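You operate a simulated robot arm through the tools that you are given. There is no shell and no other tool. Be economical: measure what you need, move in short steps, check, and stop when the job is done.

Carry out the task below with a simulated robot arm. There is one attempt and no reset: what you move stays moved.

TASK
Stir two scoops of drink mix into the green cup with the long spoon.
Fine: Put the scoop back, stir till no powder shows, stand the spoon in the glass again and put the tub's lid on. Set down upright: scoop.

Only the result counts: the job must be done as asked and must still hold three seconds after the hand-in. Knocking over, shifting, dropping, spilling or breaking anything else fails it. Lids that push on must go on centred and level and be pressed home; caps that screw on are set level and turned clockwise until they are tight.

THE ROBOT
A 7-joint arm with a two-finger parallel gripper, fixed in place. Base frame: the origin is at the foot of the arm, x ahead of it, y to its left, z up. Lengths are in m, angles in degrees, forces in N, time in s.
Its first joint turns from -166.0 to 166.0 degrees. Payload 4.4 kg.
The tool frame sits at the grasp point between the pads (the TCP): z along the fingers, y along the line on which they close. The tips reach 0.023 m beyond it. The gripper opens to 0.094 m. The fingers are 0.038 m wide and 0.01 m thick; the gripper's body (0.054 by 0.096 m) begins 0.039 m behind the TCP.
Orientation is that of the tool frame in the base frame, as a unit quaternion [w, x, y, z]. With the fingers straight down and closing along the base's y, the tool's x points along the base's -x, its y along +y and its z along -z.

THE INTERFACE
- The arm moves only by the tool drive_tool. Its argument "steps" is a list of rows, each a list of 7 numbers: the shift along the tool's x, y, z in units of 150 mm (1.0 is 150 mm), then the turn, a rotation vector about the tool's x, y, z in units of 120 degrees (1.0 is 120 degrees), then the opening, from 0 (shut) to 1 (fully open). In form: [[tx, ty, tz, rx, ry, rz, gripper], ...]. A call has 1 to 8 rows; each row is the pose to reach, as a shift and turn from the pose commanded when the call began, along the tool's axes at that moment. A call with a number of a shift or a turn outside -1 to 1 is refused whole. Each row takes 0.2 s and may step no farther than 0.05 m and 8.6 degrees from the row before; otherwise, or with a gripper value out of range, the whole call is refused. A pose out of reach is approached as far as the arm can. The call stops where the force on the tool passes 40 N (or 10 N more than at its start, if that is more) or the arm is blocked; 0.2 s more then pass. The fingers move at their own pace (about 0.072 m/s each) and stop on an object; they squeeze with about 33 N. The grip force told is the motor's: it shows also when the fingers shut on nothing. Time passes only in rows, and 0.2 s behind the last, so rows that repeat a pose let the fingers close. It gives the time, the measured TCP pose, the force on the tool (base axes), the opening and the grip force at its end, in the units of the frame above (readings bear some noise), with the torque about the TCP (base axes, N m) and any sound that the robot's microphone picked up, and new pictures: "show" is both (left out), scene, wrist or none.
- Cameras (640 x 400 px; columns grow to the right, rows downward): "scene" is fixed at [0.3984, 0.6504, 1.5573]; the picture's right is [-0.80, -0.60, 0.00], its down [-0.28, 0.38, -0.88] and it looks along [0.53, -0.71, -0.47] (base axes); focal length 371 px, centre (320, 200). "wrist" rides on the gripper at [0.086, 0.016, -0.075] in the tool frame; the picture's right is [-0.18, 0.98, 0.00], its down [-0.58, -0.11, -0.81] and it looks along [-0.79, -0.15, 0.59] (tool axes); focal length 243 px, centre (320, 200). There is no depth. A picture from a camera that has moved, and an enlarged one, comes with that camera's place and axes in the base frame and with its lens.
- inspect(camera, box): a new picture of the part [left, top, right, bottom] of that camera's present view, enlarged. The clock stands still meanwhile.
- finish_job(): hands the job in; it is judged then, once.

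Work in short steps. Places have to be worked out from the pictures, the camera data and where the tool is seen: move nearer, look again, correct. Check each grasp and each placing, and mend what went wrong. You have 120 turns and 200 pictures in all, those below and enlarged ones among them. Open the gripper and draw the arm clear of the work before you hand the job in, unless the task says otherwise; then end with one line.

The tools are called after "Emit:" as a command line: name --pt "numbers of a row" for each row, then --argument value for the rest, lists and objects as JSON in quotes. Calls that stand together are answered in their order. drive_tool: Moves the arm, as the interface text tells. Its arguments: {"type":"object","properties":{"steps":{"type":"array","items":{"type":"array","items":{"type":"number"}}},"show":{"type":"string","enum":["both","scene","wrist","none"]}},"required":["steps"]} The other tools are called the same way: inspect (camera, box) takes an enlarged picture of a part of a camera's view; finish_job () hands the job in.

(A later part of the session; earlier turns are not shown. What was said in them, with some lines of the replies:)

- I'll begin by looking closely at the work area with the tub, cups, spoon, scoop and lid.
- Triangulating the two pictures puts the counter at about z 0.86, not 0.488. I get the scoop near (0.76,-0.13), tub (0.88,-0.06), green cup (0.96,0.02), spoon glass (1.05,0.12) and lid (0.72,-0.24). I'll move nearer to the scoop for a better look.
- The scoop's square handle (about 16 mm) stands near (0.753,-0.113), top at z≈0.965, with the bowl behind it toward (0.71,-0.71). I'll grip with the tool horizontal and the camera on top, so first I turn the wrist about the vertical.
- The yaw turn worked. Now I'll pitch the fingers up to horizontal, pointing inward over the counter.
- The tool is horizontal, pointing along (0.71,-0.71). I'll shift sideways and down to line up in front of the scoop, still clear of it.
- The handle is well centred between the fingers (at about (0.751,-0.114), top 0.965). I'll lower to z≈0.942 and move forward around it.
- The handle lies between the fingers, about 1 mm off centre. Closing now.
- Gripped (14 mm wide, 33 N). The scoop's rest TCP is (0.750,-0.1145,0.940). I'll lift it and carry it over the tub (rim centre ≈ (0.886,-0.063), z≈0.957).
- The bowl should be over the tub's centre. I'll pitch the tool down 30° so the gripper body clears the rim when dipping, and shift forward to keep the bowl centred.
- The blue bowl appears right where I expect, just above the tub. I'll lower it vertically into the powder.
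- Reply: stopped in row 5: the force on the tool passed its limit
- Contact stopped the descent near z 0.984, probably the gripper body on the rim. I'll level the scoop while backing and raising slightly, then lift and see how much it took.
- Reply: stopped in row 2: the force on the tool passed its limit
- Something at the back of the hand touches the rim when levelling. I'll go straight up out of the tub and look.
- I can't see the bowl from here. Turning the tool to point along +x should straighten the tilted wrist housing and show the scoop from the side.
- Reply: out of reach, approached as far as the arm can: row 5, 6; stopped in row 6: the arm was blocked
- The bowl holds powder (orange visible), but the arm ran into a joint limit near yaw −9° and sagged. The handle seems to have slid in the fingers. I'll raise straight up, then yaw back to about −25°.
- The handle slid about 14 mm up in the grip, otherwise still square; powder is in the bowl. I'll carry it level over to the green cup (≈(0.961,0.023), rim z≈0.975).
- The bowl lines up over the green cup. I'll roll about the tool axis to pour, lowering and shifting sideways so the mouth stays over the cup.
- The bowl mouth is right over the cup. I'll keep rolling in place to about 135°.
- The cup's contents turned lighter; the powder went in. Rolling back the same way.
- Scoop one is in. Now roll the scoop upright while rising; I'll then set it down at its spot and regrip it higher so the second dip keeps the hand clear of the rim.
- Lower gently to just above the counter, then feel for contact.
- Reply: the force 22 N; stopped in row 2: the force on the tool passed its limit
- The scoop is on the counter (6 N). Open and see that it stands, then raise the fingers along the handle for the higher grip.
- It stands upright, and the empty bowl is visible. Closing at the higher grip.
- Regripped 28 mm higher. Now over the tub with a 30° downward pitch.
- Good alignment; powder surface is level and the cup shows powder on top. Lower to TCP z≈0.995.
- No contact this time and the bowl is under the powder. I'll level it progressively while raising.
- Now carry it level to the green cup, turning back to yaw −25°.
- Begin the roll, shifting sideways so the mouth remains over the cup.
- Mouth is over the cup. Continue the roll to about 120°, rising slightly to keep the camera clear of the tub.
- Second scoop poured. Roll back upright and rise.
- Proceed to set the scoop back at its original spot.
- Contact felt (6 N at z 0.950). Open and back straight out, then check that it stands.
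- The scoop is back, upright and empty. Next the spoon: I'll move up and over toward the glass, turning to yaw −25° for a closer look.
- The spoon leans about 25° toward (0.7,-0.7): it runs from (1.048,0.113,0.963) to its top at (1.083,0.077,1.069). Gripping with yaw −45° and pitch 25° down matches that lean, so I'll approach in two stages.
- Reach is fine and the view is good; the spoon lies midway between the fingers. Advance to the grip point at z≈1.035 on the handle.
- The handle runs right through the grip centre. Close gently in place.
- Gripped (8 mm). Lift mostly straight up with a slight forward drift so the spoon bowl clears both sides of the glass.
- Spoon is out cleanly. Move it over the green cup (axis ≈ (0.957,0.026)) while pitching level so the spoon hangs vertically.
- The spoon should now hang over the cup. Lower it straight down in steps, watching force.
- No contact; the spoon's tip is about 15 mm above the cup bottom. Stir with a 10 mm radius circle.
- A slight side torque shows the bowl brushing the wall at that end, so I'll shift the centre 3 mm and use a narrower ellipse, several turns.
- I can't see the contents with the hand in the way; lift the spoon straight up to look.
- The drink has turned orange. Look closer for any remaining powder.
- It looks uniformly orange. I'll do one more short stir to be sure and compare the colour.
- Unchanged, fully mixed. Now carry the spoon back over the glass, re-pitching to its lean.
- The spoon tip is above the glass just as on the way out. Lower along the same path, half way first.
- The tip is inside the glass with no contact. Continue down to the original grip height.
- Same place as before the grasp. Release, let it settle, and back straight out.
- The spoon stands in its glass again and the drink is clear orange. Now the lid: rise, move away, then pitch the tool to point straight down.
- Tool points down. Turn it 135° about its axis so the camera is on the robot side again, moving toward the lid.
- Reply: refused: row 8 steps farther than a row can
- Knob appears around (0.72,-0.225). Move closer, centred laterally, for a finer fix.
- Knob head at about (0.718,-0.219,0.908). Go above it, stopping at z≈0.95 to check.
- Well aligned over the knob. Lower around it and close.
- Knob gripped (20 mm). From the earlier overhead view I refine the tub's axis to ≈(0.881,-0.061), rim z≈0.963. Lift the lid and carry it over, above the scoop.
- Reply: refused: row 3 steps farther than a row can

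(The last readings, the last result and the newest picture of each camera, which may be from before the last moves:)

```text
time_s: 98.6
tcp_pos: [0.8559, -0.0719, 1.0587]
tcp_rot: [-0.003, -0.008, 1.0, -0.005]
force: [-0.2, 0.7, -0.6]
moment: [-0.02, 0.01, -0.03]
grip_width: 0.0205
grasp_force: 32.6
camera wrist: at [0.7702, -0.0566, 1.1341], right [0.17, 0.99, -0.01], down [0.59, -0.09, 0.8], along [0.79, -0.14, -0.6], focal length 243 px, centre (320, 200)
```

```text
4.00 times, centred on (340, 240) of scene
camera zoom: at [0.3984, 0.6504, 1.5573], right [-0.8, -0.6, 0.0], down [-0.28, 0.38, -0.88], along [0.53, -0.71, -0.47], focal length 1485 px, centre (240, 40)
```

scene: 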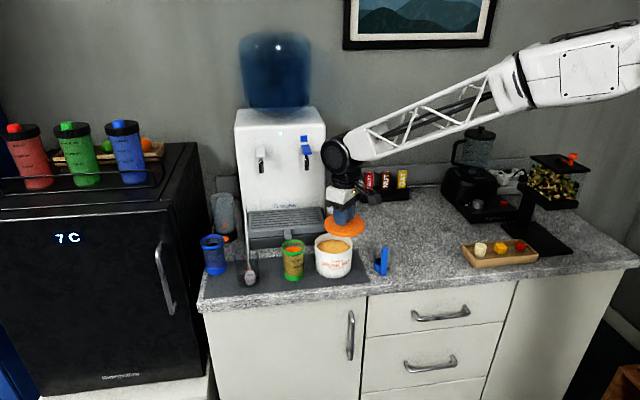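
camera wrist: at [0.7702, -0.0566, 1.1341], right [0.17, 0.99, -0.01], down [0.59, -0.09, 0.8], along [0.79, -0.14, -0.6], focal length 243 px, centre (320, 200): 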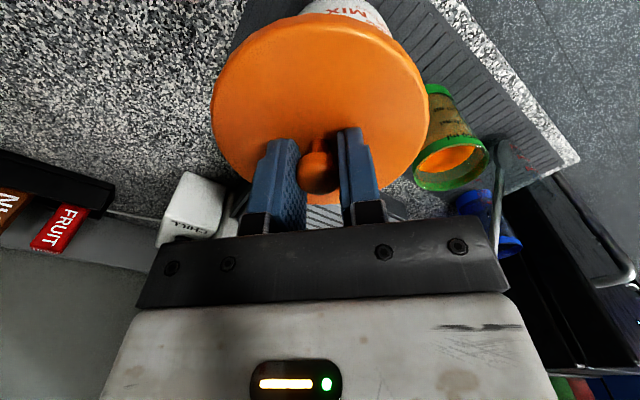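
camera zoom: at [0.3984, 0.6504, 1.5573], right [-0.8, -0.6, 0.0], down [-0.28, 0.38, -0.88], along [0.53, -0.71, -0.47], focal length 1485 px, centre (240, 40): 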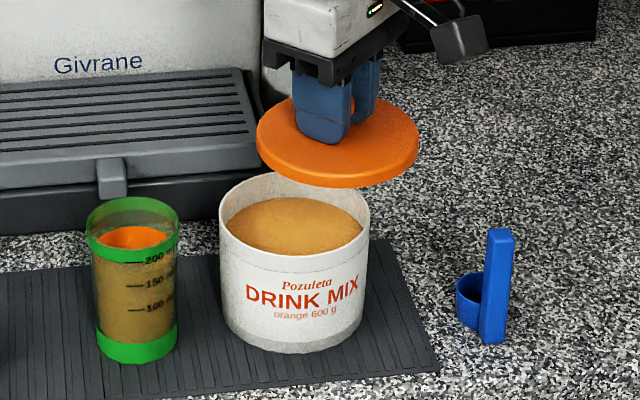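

Move the remaining bit and lower to just above the rim, then compare the lid and tub centres in the picture.

Emit:
drive_tool --pt "-0.1 0.04 0.0 0 0 0 0" --pt "-0.165 0.071 0.05 0 0 0 0" --pt "-0.165 0.071 0.15 0 0 0 0" --pt "-0.165 0.071 0.22 0 0 0 0" --pt "-0.165 0.071 0.22 0 0 0 0" --show "wrist"

Emit:
inspect --camera "scene" --box '[305, 215, 365, 280]'

```text
time_s: 99.8
tcp_pos: [0.8814, -0.0627, 1.0251]
tcp_rot: [-0.003, -0.008, 1.0, -0.004]
force: [-0.1, -0.3, -0.6]
moment: [0.03, 0.02, -0.02]
grip_width: 0.0202
grasp_force: 33.3
camera wrist: at [0.7951, -0.0464, 1.1002], right [0.17, 0.99, -0.01], down [0.59, -0.09, 0.8], along [0.79, -0.14, -0.59], focal length 243 px, centre (320, 200)
```

wrist: 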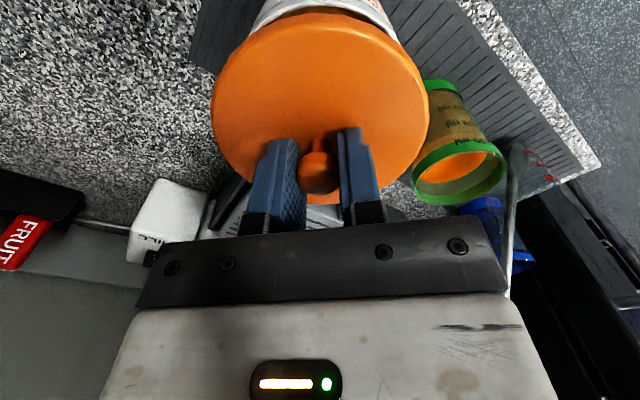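

```text
6.15 times, centred on (335, 248) of scene
camera zoom: at [0.3984, 0.6504, 1.5573], right [-0.8, -0.6, 0.0], down [-0.28, 0.38, -0.88], along [0.53, -0.71, -0.47], focal length 2285 px, centre (228, -92)
```

zoom: 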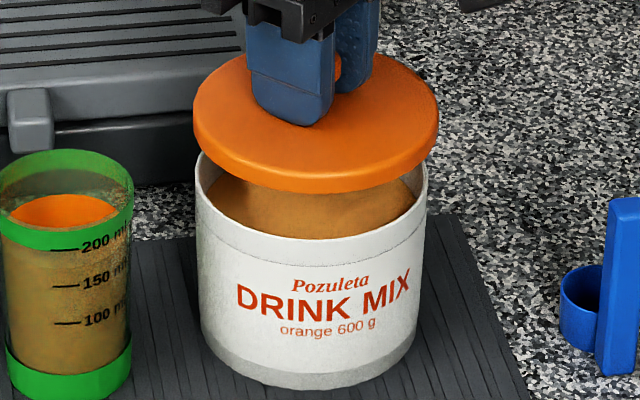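

Emit:
inspect --camera "wrist" --box '[200, 0, 440, 120]'

```text
2.67 times, centred on (320, 60) of wrist
camera zoom: at [0.7951, -0.0464, 1.1002], right [0.17, 0.99, -0.01], down [0.59, -0.09, 0.8], along [0.79, -0.14, -0.59], focal length 647 px, centre (320, 573)
```

zoom: 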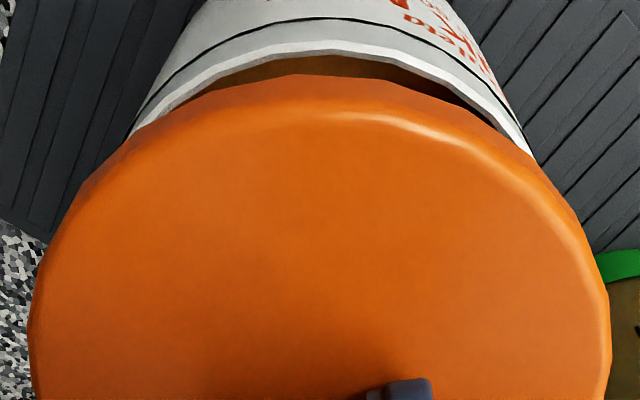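

The close-up of the near rim gives a tub centre of about (0.881,-0.0605), so I shift 2 mm in +y and lower gently toward the rim.

Emit:
drive_tool --pt "0 0.012 0.03 0 0 0 0" --pt "0 0.012 0.06 0 0 0 0" --pt "0 0.012 0.08 0 0 0 0" --pt "0 0.012 0.08 0 0 0 0" --show "none"

Emit:
inspect --camera "scene" --box '[305, 215, 365, 280]'

Emit:
inspect --camera "wrist" --box '[200, 0, 440, 120]'

```text
time_s: 100.8
tcp_pos: [0.8812, -0.0591, 1.0128]
tcp_rot: [-0.002, -0.007, 1.0, -0.004]
force: [-0.7, 0.2, -0.6]
moment: [0.0, 0.01, 0.01]
grip_width: 0.0204
grasp_force: 32.6
```

```text
6.15 times, centred on (335, 248) of scene
camera zoom: at [0.3984, 0.6504, 1.5573], right [-0.8, -0.6, 0.0], down [-0.28, 0.38, -0.88], along [0.53, -0.71, -0.47], focal length 2285 px, centre (228, -92)
```

zoom: 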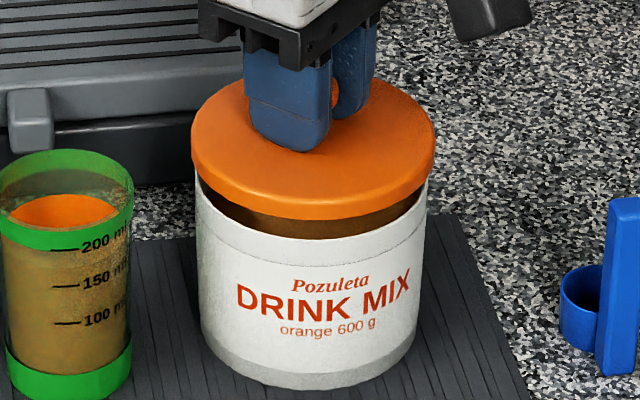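

```text
2.67 times, centred on (320, 60) of wrist
camera zoom: at [0.7947, -0.044, 1.0881], right [0.17, 0.99, -0.01], down [0.59, -0.09, 0.8], along [0.79, -0.14, -0.59], focal length 647 px, centre (320, 573)
```

zoom: 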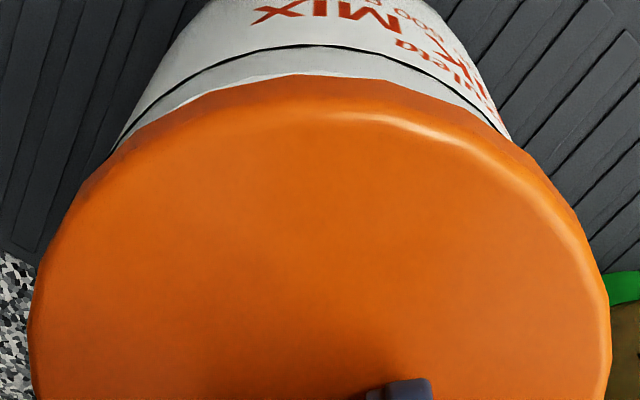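

Alignment is within about a millimetre. Continue down in small steps to contact.

Emit:
drive_tool --pt "0 -0.003 0.015 0 0 0 0" --pt "0 -0.003 0.03 0 0 0 0" --pt "0 -0.003 0.045 0 0 0 0" --pt "0 -0.003 0.06 0 0 0 0" --show "none"

Emit:
inspect --camera "scene" --box '[305, 215, 365, 280]'

```text
time_s: 101.8
tcp_pos: [0.8809, -0.0603, 1.004]
tcp_rot: [-0.003, -0.008, 1.0, -0.005]
force: [-0.8, 0.4, -1.0]
moment: [0.02, -0.01, -0.04]
grip_width: 0.0201
grasp_force: 33.0
```

```text
6.15 times, centred on (335, 248) of scene
camera zoom: at [0.3984, 0.6504, 1.5573], right [-0.8, -0.6, 0.0], down [-0.28, 0.38, -0.88], along [0.53, -0.71, -0.47], focal length 2285 px, centre (228, -92)
```

zoom: 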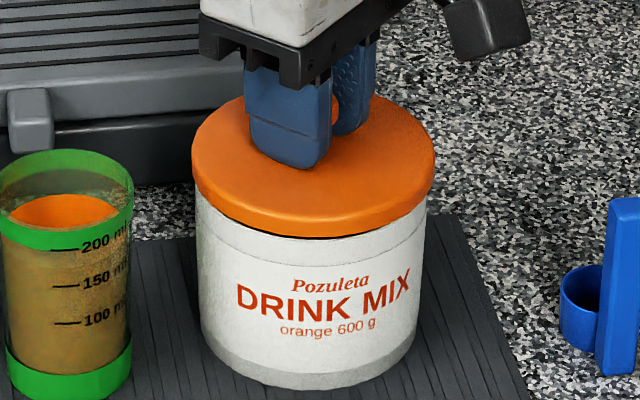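

Nearly on the rim with no contact yet. Keep lowering.

Emit:
drive_tool --pt "0 0 0.013 0 0 0 0" --pt "0 0 0.026 0 0 0 0" --pt "0 0 0.04 0 0 0 0" --show "none"

Emit:
inspect --camera "scene" --box '[305, 215, 365, 280]'

```text
time_s: 102.6
tcp_pos: [0.8818, -0.0608, 0.9985]
tcp_rot: [-0.002, -0.008, 1.0, -0.004]
force: [-0.3, -0.9, 4.7]
moment: [-0.01, 0.22, 0.03]
grip_width: 0.0203
grasp_force: 32.8
```

```text
6.15 times, centred on (335, 248) of scene
camera zoom: at [0.3984, 0.6504, 1.5573], right [-0.8, -0.6, 0.0], down [-0.28, 0.38, -0.88], along [0.53, -0.71, -0.47], focal length 2285 px, centre (228, -92)
```

zoom: 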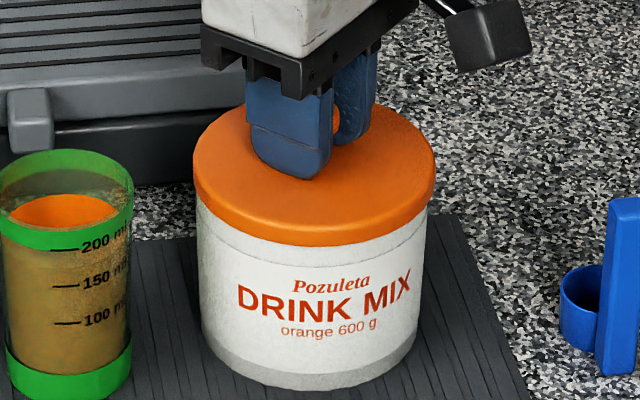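

Contact begins (5 N, at the near side). Press on gradually.

Emit:
drive_tool --pt "0 0 0.01 0 0 0 0" --pt "0 0 0.02 0 0 0 0" --show "none"

Emit:
inspect --camera "scene" --box '[305, 215, 365, 280]'

Emit:
inspect --camera "wrist" --box '[200, 0, 440, 120]'

```text
time_s: 103.3
tcp_pos: [0.882, -0.0606, 0.9984]
tcp_rot: [-0.001, -0.008, 1.0, -0.005]
force: [0.1, -0.4, 3.6]
moment: [0.03, 0.03, 0.0]
grip_width: 0.0202
grasp_force: 33.2
stopped in row 2: the force on the tool passed its limit (the readings are from after the stop); the commanded pose is now the measured one
```

```text
6.15 times, centred on (335, 248) of scene
camera zoom: at [0.3984, 0.6504, 1.5573], right [-0.8, -0.6, 0.0], down [-0.28, 0.38, -0.88], along [0.53, -0.71, -0.47], focal length 2285 px, centre (228, -92)
```

zoom: 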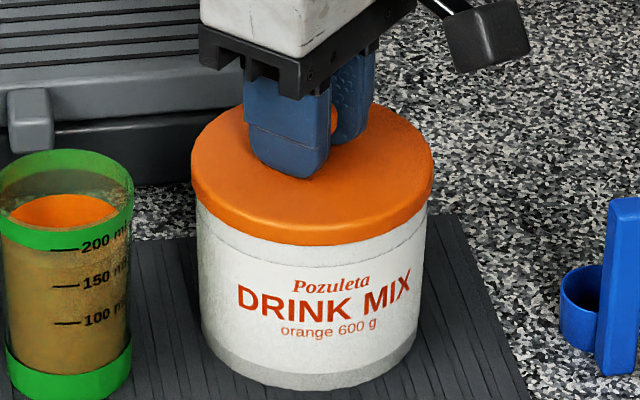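

```text
2.67 times, centred on (320, 60) of wrist
camera zoom: at [0.7953, -0.0452, 1.0727], right [0.17, 0.99, -0.01], down [0.58, -0.09, 0.81], along [0.79, -0.14, -0.59], focal length 647 px, centre (320, 573)
```

zoom: 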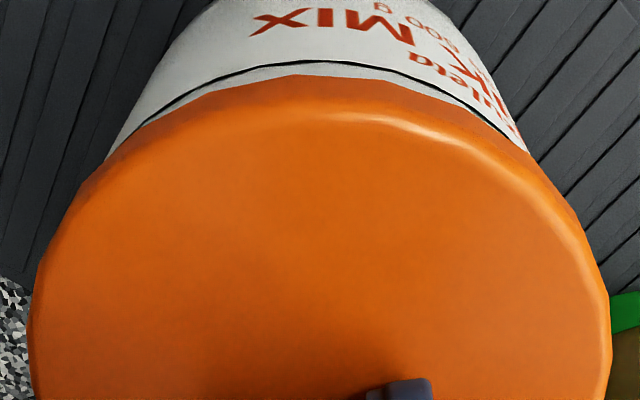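

It stopped at the force limit with the lid only slightly over the rim. First contact was on the −x side, and the view suggests the lid sits about 1.5 mm too far in +x. Lift slightly, shift back and press again.

Emit:
drive_tool --pt "0 0 -0.02 0 0 0 0" --pt "0.01 -0.004 -0.02 0 0 0 0" --pt "0.01 -0.004 -0.005 0 0 0 0" --pt "0.01 -0.004 0.005 0 0 0 0" --pt "0.01 -0.004 0.015 0 0 0 0" --pt "0.01 -0.004 0.025 0 0 0 0" --pt "0.01 -0.004 0.04 0 0 0 0" --show "none"

Emit:
inspect --camera "scene" --box '[305, 215, 365, 280]'

```text
time_s: 104.8
tcp_pos: [0.88, -0.0613, 0.9984]
tcp_rot: [0.002, -0.008, 1.0, -0.005]
force: [-0.6, 0.1, 4.2]
moment: [-0.1, -0.02, -0.03]
grip_width: 0.0202
grasp_force: 33.0
stopped in row 7: the force on the tool passed its limit (the readings are from after the stop); the commanded pose is now the measured one
```

```text
6.15 times, centred on (335, 248) of scene
camera zoom: at [0.3984, 0.6504, 1.5573], right [-0.8, -0.6, 0.0], down [-0.28, 0.38, -0.88], along [0.53, -0.71, -0.47], focal length 2285 px, centre (228, -92)
```

zoom: 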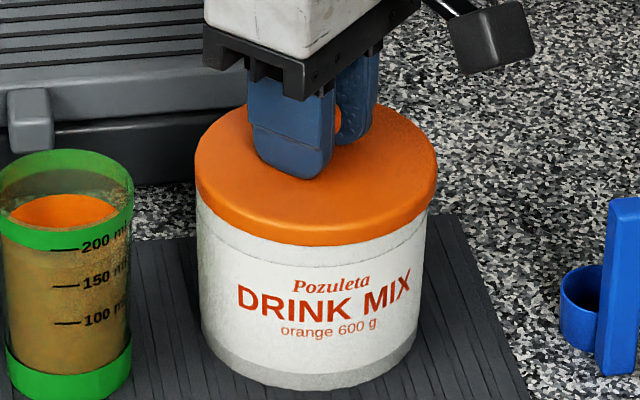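

Emit:
inspect --camera "scene" --box '[318, 235, 352, 262]'

Emit:
inspect --camera "wrist" --box '[230, 0, 410, 60]'

```text
14.81 times, centred on (335, 248) of scene
camera zoom: at [0.3984, 0.6504, 1.5573], right [-0.8, -0.6, 0.0], down [-0.28, 0.38, -0.88], along [0.53, -0.71, -0.47], focal length 5500 px, centre (98, -518)
```

zoom: 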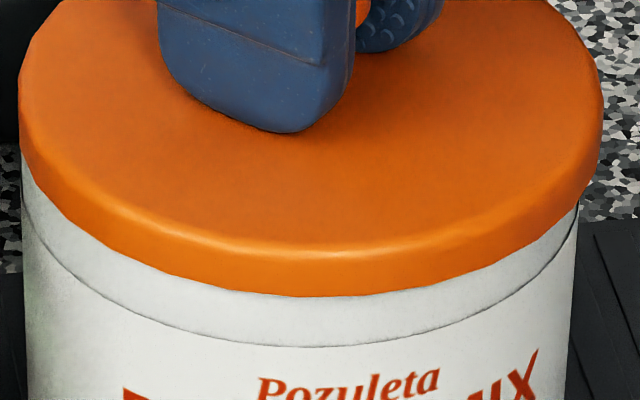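

```text
3.56 times, centred on (320, 30) of wrist
camera zoom: at [0.7935, -0.046, 1.0723], right [0.17, 0.99, -0.01], down [0.58, -0.09, 0.81], along [0.8, -0.14, -0.59], focal length 863 px, centre (320, 804)
```

zoom: 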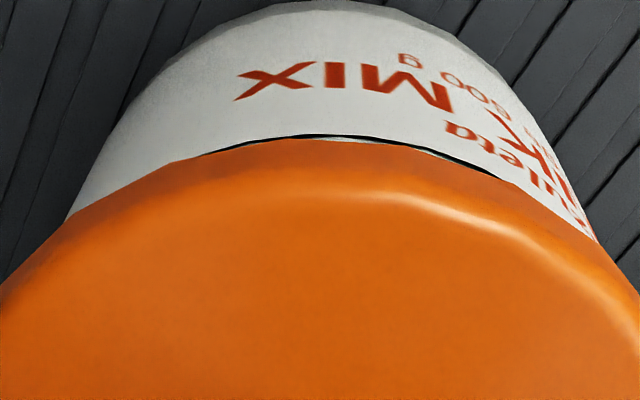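

Depth numbers show the lid's plug has gone fully in: the flange now rests on the rim (rim z≈0.963). The lid sits about 2 mm off to the right, so I'll lift 3 mm, nudge it to centre and press again.

Emit:
drive_tool --pt "0 0 -0.02 0 0 0 0" --pt "-0.004 0.006 -0.02 0 0 0 0" --pt "-0.008 0.012 -0.02 0 0 0 0" --pt "-0.008 0.012 -0.02 0 0 0 0" --pt "-0.008 0.012 -0.005 0 0 0 0" --show "none"

Emit:
inspect --camera "scene" --box '[318, 235, 352, 262]'

```text
time_s: 106.0
tcp_pos: [0.882, -0.0595, 0.9992]
tcp_rot: [0.002, -0.008, 1.0, -0.005]
force: [0.5, 0.7, 0.9]
moment: [-0.07, 0.03, 0.03]
grip_width: 0.0202
grasp_force: 33.2
```

```text
14.81 times, centred on (335, 248) of scene
camera zoom: at [0.3984, 0.6504, 1.5573], right [-0.8, -0.6, 0.0], down [-0.28, 0.38, -0.88], along [0.53, -0.71, -0.47], focal length 5500 px, centre (98, -518)
```

zoom: 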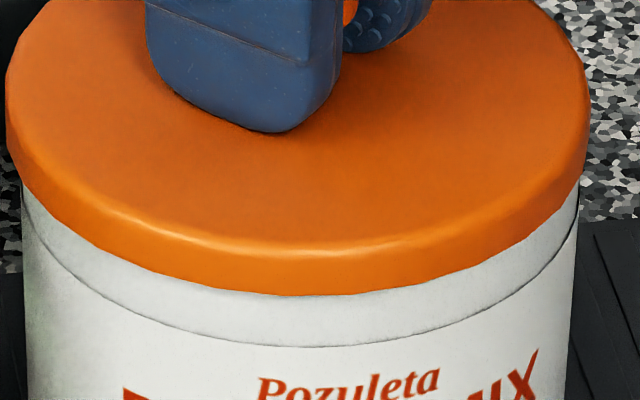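

Now centred (lid 5–592, tub 22–578 px). Press down to the force limit.

Emit:
drive_tool --pt "0 0 0.01 0 0 0 0" --pt "0 0 0.02 0 0 0 0" --pt "0 0 0.03 0 0 0 0" --pt "0 0 0.04 0 0 0 0" --pt "0 0 0.05 0 0 0 0" --show "none"

Emit:
inspect --camera "scene" --box '[318, 235, 352, 262]'

```text
time_s: 106.9
tcp_pos: [0.8825, -0.0608, 0.9977]
tcp_rot: [0.005, -0.008, 1.0, -0.005]
force: [0.4, -1.0, 4.7]
moment: [0.1, 0.09, -0.01]
grip_width: 0.0206
grasp_force: 33.4
stopped in row 4: the force on the tool passed its limit (the readings are from after the stop); the commanded pose is now the measured one
```

```text
14.81 times, centred on (335, 248) of scene
camera zoom: at [0.3984, 0.6504, 1.5573], right [-0.8, -0.6, 0.0], down [-0.28, 0.38, -0.88], along [0.53, -0.71, -0.47], focal length 5500 px, centre (98, -518)
```

zoom: 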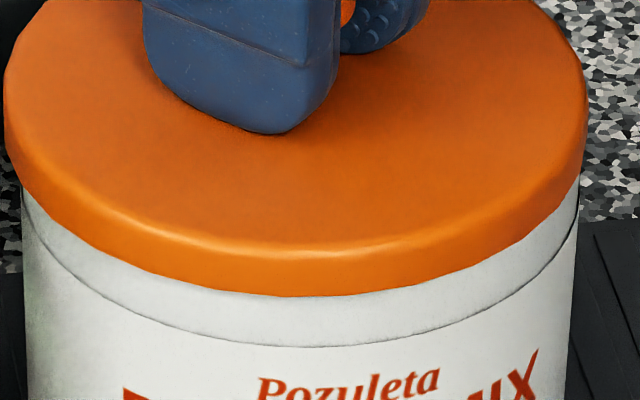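

The lid is centred and level, with its flange on the rim and a hard stop at 40 N. Release the knob and rise.

Emit:
drive_tool --pt "0 0 -0.005 0 0 0 0.1" --pt "0 0 -0.005 0 0 0 0.3" --pt "0 0 -0.005 0 0 0 0.45" --pt "0 0 -0.2 0 0 0 0.45" --pt "0 0 -0.45 0 0 0 0.45" --pt "0 0 -0.7 0 0 0 0.45" --show "both"

Emit:
inspect --camera "scene" --box '[310, 225, 360, 280]'

```text
time_s: 108.3
tcp_pos: [0.8822, -0.0593, 1.1018]
tcp_rot: [0.004, -0.008, 1.0, -0.004]
force: [0.0, -0.8, -0.6]
moment: [0.02, 0.03, 0.02]
grip_width: 0.0424
grasp_force: 0.1
camera wrist: at [0.7961, -0.0445, 1.1755], right [0.17, 0.99, -0.01], down [0.58, -0.09, 0.81], along [0.8, -0.14, -0.59], focal length 243 px, centre (320, 200)
```

scene: 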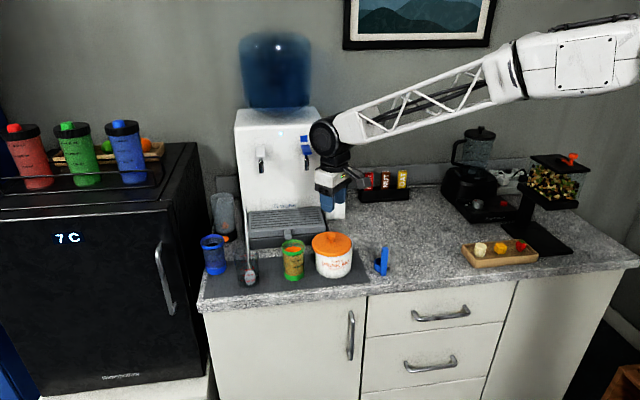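
wrist: 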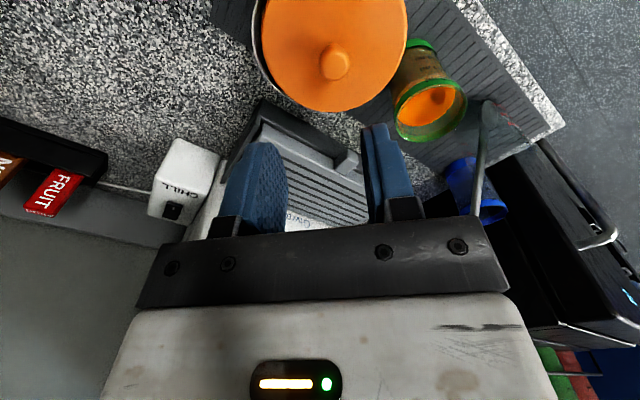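

```text
7.27 times, centred on (335, 252) of scene
camera zoom: at [0.3984, 0.6504, 1.5573], right [-0.8, -0.6, 0.0], down [-0.28, 0.38, -0.88], along [0.53, -0.71, -0.47], focal length 2700 px, centre (211, -182)
```

zoom: 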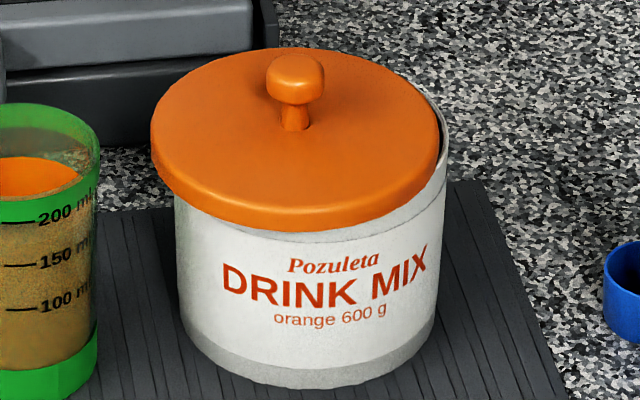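

The lid slipped to one side on release: it's off-centre and tilted. Look closely before regripping.

Emit:
inspect --camera "wrist" --box '[230, 0, 430, 125]'

Emit:
inspect --camera "scene" --box '[318, 228, 358, 258]'

```text
3.20 times, centred on (330, 62) of wrist
camera zoom: at [0.7961, -0.0445, 1.1755], right [0.17, 0.99, -0.01], down [0.58, -0.09, 0.81], along [0.8, -0.14, -0.59], focal length 776 px, centre (288, 640)
```

zoom: 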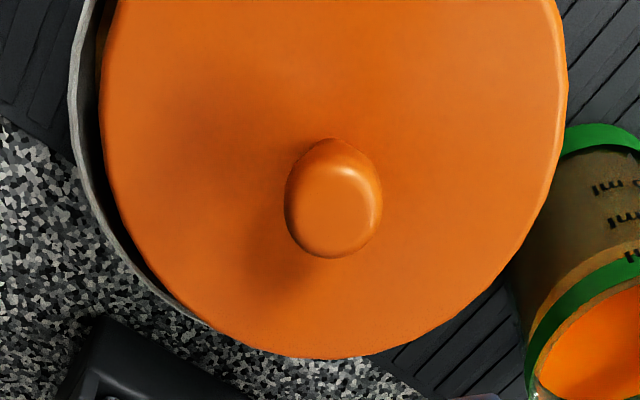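

```text
13.33 times, centred on (338, 243) of scene
camera zoom: at [0.3984, 0.6504, 1.5573], right [-0.8, -0.6, 0.0], down [-0.28, 0.38, -0.88], along [0.53, -0.71, -0.47], focal length 4950 px, centre (80, -373)
```

zoom: 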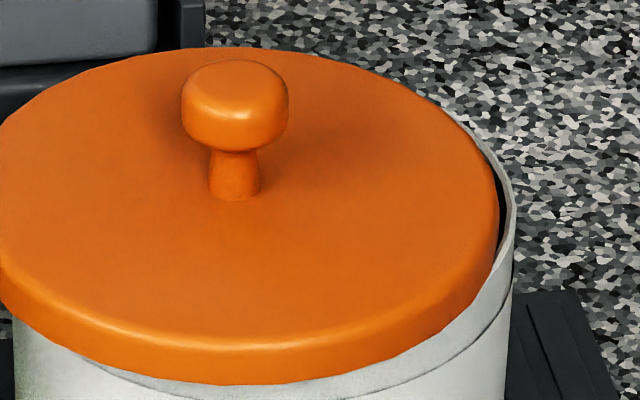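

The lid isn't seated: it's a cap whose skirt must drop over the rim down to the seam line, and it slid about 1 cm in +y. Regrip the knob at ≈(0.880,-0.050).

Emit:
drive_tool --pt "0.015 0.062 0.2 0 0 0 0.45" --pt "0.015 0.062 0.45 0 0 0 0.45" --pt "0.015 0.062 0.6 0 0 0 0.45" --pt "0.015 0.062 0.67 0 0 0 0.45" --show "wrist"

Emit:
inspect --camera "scene" --box '[305, 215, 365, 280]'

```text
time_s: 109.3
tcp_pos: [0.8815, -0.0513, 1.0004]
tcp_rot: [0.004, -0.008, 1.0, -0.005]
force: [0.4, 0.1, 0.3]
moment: [0.0, -0.02, 0.02]
grip_width: 0.0425
grasp_force: 0.0
camera wrist: at [0.7943, -0.0354, 1.074], right [0.17, 0.99, -0.01], down [0.58, -0.09, 0.81], along [0.8, -0.14, -0.58], focal length 243 px, centre (320, 200)
```

wrist: 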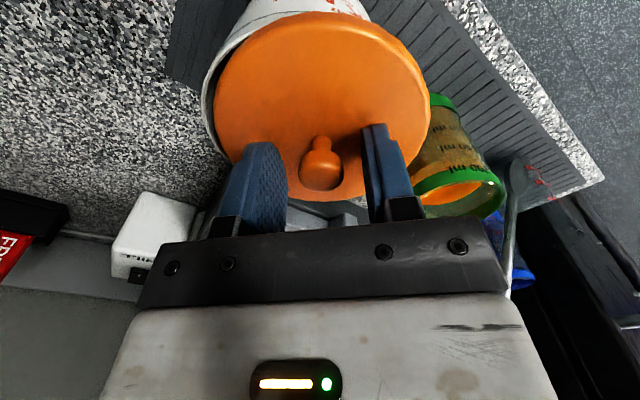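

```text
6.15 times, centred on (335, 248) of scene
camera zoom: at [0.3984, 0.6504, 1.5573], right [-0.8, -0.6, 0.0], down [-0.28, 0.38, -0.88], along [0.53, -0.71, -0.47], focal length 2285 px, centre (228, -92)
```

zoom: 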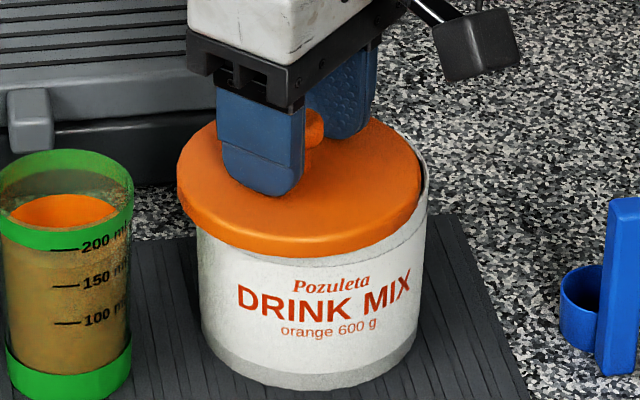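

Knob between the fingers. Close and lift 3 cm to check that the lid hangs level.

Emit:
drive_tool --pt "0 -0.01 0 0 0 0 0.3" --pt "0 -0.01 0 0 0 0 0.1" --pt "0 -0.01 0 0 0 0 0" --pt "0 -0.01 0 0 0 0 0" --pt "0 -0.01 -0.1 0 0 0 0" --pt "0 -0.05 -0.25 0 0 0 0" --pt "0 -0.06 -0.25 0 0 0 0" --show "wrist"

Emit:
inspect --camera "scene" --box '[305, 215, 365, 280]'

```text
time_s: 110.9
tcp_pos: [0.8799, -0.0592, 1.0394]
tcp_rot: [0.004, -0.007, 1.0, -0.004]
force: [-0.1, -0.1, -0.4]
moment: [0.02, -0.01, 0.01]
grip_width: 0.0202
grasp_force: 33.0
camera wrist: at [0.7933, -0.0434, 1.1129], right [0.17, 0.99, -0.01], down [0.58, -0.09, 0.81], along [0.8, -0.14, -0.58], focal length 243 px, centre (320, 200)
```

wrist: 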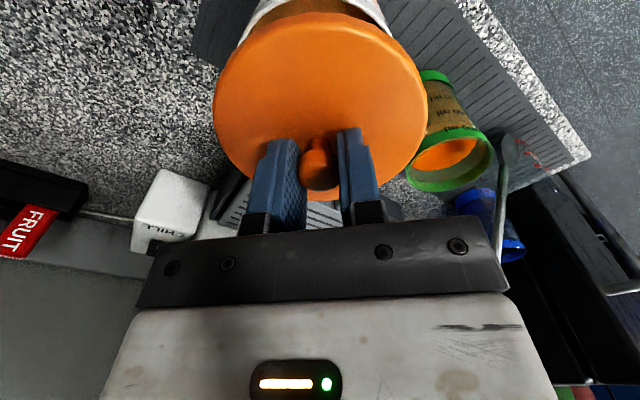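

```text
6.15 times, centred on (335, 248) of scene
camera zoom: at [0.3984, 0.6504, 1.5573], right [-0.8, -0.6, 0.0], down [-0.28, 0.38, -0.88], along [0.53, -0.71, -0.47], focal length 2285 px, centre (228, -92)
```

zoom: 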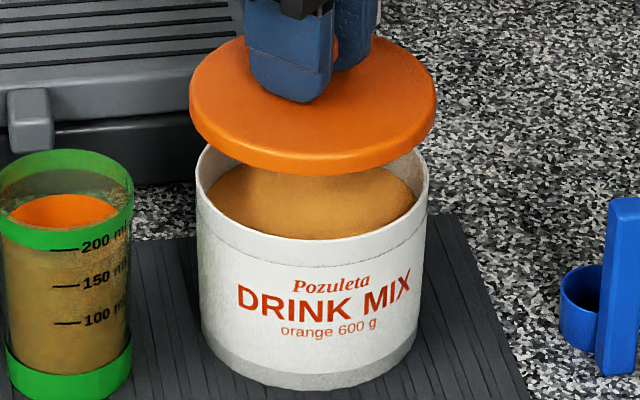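

The lid hangs level and the left-right alignment is right. Now check the other direction with the wrist close-up.

Emit:
inspect --camera "wrist" --box '[230, 0, 410, 112]'

```text
3.56 times, centred on (320, 56) of wrist
camera zoom: at [0.7933, -0.0434, 1.1129], right [0.17, 0.99, -0.01], down [0.58, -0.09, 0.81], along [0.8, -0.14, -0.58], focal length 863 px, centre (320, 712)
```

zoom: 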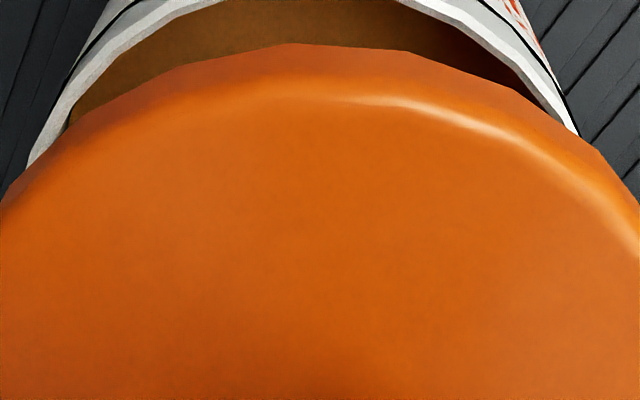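

All the contact evidence points to a tub centre near (0.881,-0.061). Go there, lower gently and feel whether the skirt drops over the rim.

Emit:
drive_tool --pt "-0.007 -0.012 0 0 0 0 0" --pt "-0.007 -0.012 0.12 0 0 0 0" --pt "-0.007 -0.012 0.24 0 0 0 0" --pt "-0.007 -0.012 0.26 0 0 0 0" --pt "-0.007 -0.012 0.27 0 0 0 0" --pt "-0.007 -0.012 0.28 0 0 0 0" --pt "-0.007 -0.012 0.28 0 0 0 0" --show "none"

```text
time_s: 112.5
tcp_pos: [0.8818, -0.0621, 1.0013]
tcp_rot: [0.006, -0.007, 1.0, -0.005]
force: [-1.0, -0.3, 3.8]
moment: [0.01, -0.05, 0.01]
grip_width: 0.0199
grasp_force: 33.2
stopped in row 7: the force on the tool passed its limit (the readings are from after the stop); the commanded pose is now the measured one
```

Emit:
inspect --camera "scene" --box '[314, 228, 354, 262]'

Emit:
inspect --camera "wrist" --box '[200, 0, 440, 210]'

```text
11.76 times, centred on (334, 245) of scene
camera zoom: at [0.3984, 0.6504, 1.5573], right [-0.8, -0.6, 0.0], down [-0.28, 0.38, -0.88], along [0.53, -0.71, -0.47], focal length 4368 px, centre (155, -329)
```

zoom: 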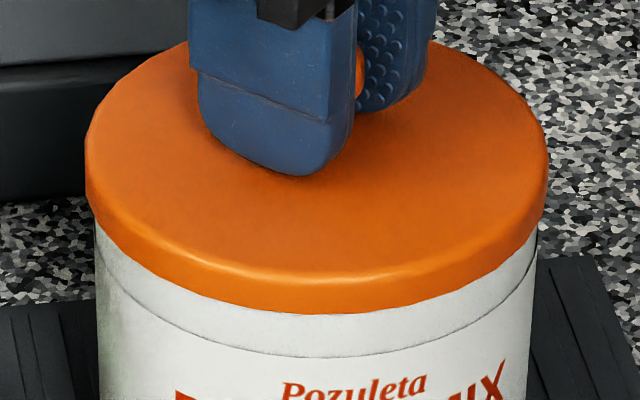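

```text
1.90 times, centred on (320, 105) of wrist
camera zoom: at [0.7944, -0.046, 1.0742], right [0.17, 0.99, -0.01], down [0.57, -0.09, 0.81], along [0.8, -0.14, -0.58], focal length 462 px, centre (320, 381)
```

zoom: 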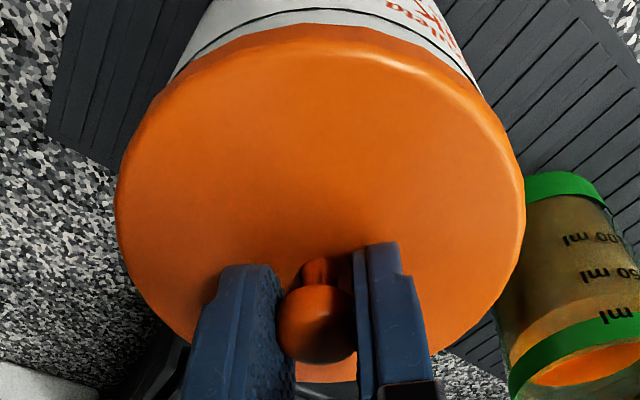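

Lid and tub now coincide within about 1 mm in both views and the lid is level, so it should just need a firm push. Press slowly to build force as high as possible.

Emit:
drive_tool --pt "0 0 0.003 0 0 0 0" --pt "0 0 0.006 0 0 0 0" --pt "0 0 0.009 0 0 0 0" --pt "0 0 0.011 0 0 0 0" --pt "0 0 0.013 0 0 0 0" --pt "0 0 0.015 0 0 0 0" --pt "0 0 0.017 0 0 0 0" --pt "0 0 0.019 0 0 0 0" --show "none"

```text
time_s: 114.1
tcp_pos: [0.8813, -0.0616, 1.0003]
tcp_rot: [0.007, -0.007, 1.0, -0.006]
force: [-0.7, 0.3, 3.5]
moment: [0.03, 0.07, -0.01]
grip_width: 0.02
grasp_force: 33.0
stopped in row 7: the force on the tool passed its limit (the readings are from after the stop); the commanded pose is now the measured one
```

It creeps but doesn't go in; the fingers may be slipping on the knob. I'll release slowly without lifting and see if the lid stays centred, then press on top of the knob with closed fingers.

Emit:
drive_tool --pt "0 0 -0.004 0 0 0 0.2" --pt "0 0 -0.004 0 0 0 0.215" --pt "0 0 -0.004 0 0 0 0.225" --pt "0 0 -0.004 0 0 0 0.24" --pt "0 0 -0.004 0 0 0 0.26" --pt "0 0 -0.004 0 0 0 0.3" --pt "0 0 -0.004 0 0 0 0.3" --show "none"

Emit:
inspect --camera "scene" --box '[314, 228, 354, 262]'

```text
time_s: 115.7
tcp_pos: [0.8829, -0.062, 1.0009]
tcp_rot: [0.007, -0.008, 1.0, -0.005]
force: [-0.6, -0.2, -0.5]
moment: [0.0, -0.02, -0.03]
grip_width: 0.0283
grasp_force: 0.0
heard: snap
```

```text
11.76 times, centred on (334, 245) of scene
camera zoom: at [0.3984, 0.6504, 1.5573], right [-0.8, -0.6, 0.0], down [-0.28, 0.38, -0.88], along [0.53, -0.71, -0.47], focal length 4368 px, centre (155, -329)
```

zoom: 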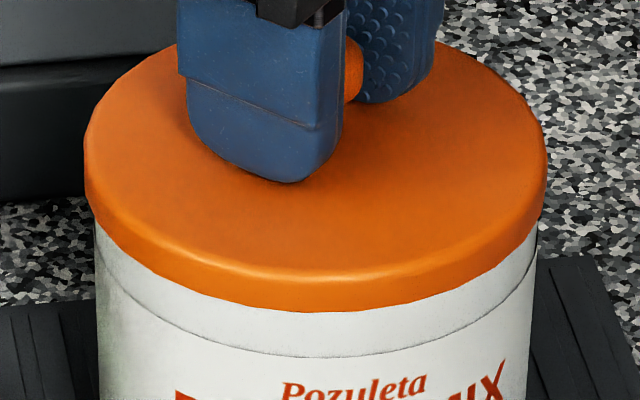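

A "snap" was heard and the lid stayed put, so it has latched. Raise the gripper clear and check.

Emit:
drive_tool --pt "0 0 -0.004 0 0 0 0.45" --pt "0 0 -0.1 0 0 0 0.45" --pt "0 0 -0.3 0 0 0 0.45" --pt "0 0 -0.6 0 0 0 0.45" --pt "0 0 -0.9 0 0 0 0.45" --show "both"

Emit:
inspect --camera "scene" --box '[305, 220, 365, 280]'

```text
time_s: 116.9
tcp_pos: [0.8817, -0.0612, 1.1358]
tcp_rot: [0.006, -0.008, 1.0, -0.005]
force: [0.2, 0.7, -0.8]
moment: [0.0, 0.03, -0.02]
grip_width: 0.0423
grasp_force: 0.1
camera wrist: at [0.7948, -0.0457, 1.2092], right [0.17, 0.99, -0.01], down [0.57, -0.09, 0.81], along [0.8, -0.14, -0.58], focal length 243 px, centre (320, 200)
```

scene: 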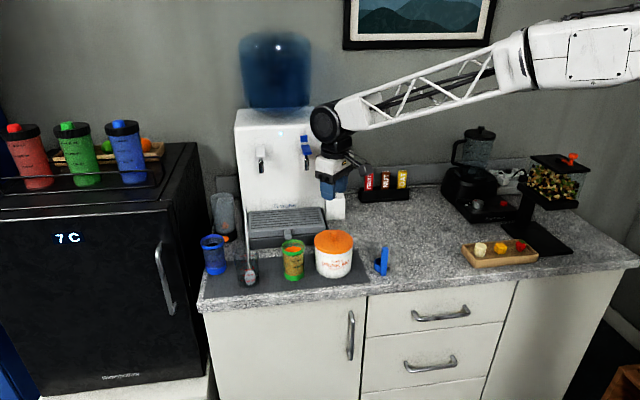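
wrist: 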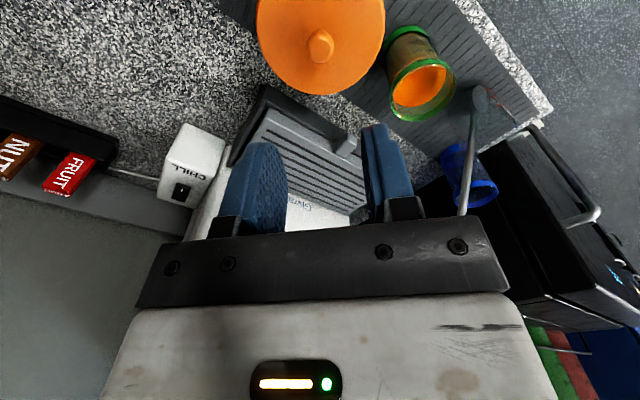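

```text
6.67 times, centred on (335, 250) of scene
camera zoom: at [0.3984, 0.6504, 1.5573], right [-0.8, -0.6, 0.0], down [-0.28, 0.38, -0.88], along [0.53, -0.71, -0.47], focal length 2475 px, centre (220, -133)
```

zoom: 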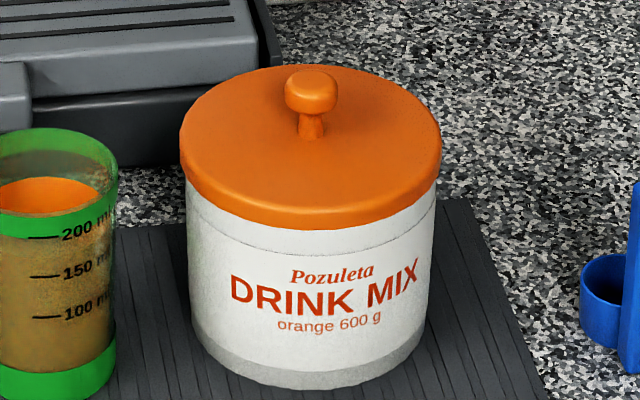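

The lid is on, centred, level and snapped. Draw the arm up and back, then take a last look at everything.

Emit:
drive_tool --pt "0.1 0 -0.25 0 0 0 0.6" --pt "0.3 0 -0.45 0 0 0 0.8" --pt "0.5 0 -0.65 0 0 0 1" --pt "0.75 0 -0.8 0 0 0 1" --pt "1.0 0 -0.9 0 0 0 1" --show "scene"

Emit:
inspect --camera "scene" --box '[190, 190, 440, 300]'

```text
time_s: 118.1
tcp_pos: [0.7293, -0.0615, 1.2691]
tcp_rot: [0.006, -0.008, 1.0, -0.006]
force: [0.7, 1.1, -0.8]
moment: [0.01, -0.02, -0.02]
grip_width: 0.0937
grasp_force: 0.1
```

scene: 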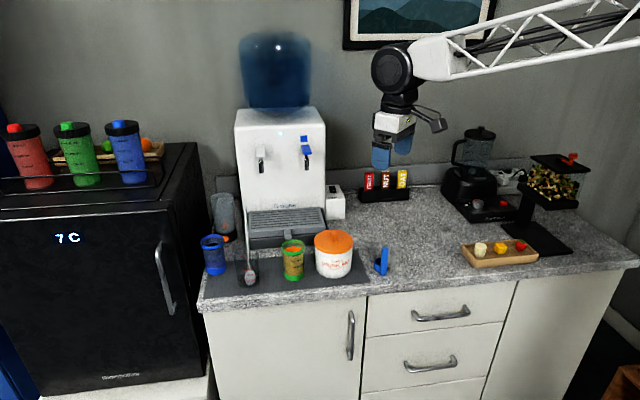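

```text
2.56 times, centred on (315, 245) of scene
camera zoom: at [0.3984, 0.6504, 1.5573], right [-0.8, -0.6, 0.0], down [-0.28, 0.38, -0.88], along [0.53, -0.71, -0.47], focal length 950 px, centre (333, 85)
```

zoom: 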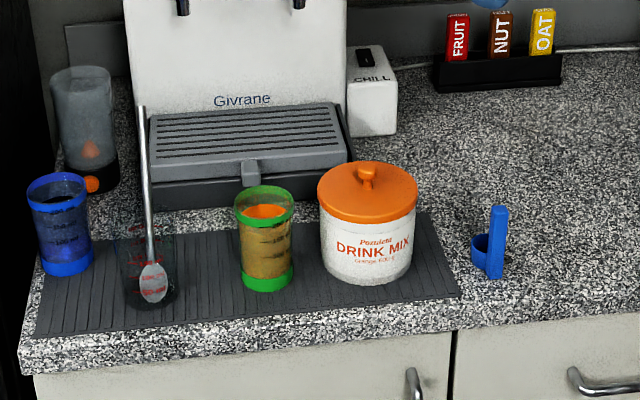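

The drink is mixed, the spoon stands in its glass, the scoop is upright in its place, the lid is on and the arm is clear. I'm handing in.

Emit:
finish_job

```text
The job is handed in.
```

I handed the job in. Two dips of mix went into the green cup, but I couldn't see whether the second scoop was full. The drink shows no powder, the spoon is back in its glass, the scoop is upright in its place, and the tub's lid snapped on. The green cup slid about 5 mm during stirring.
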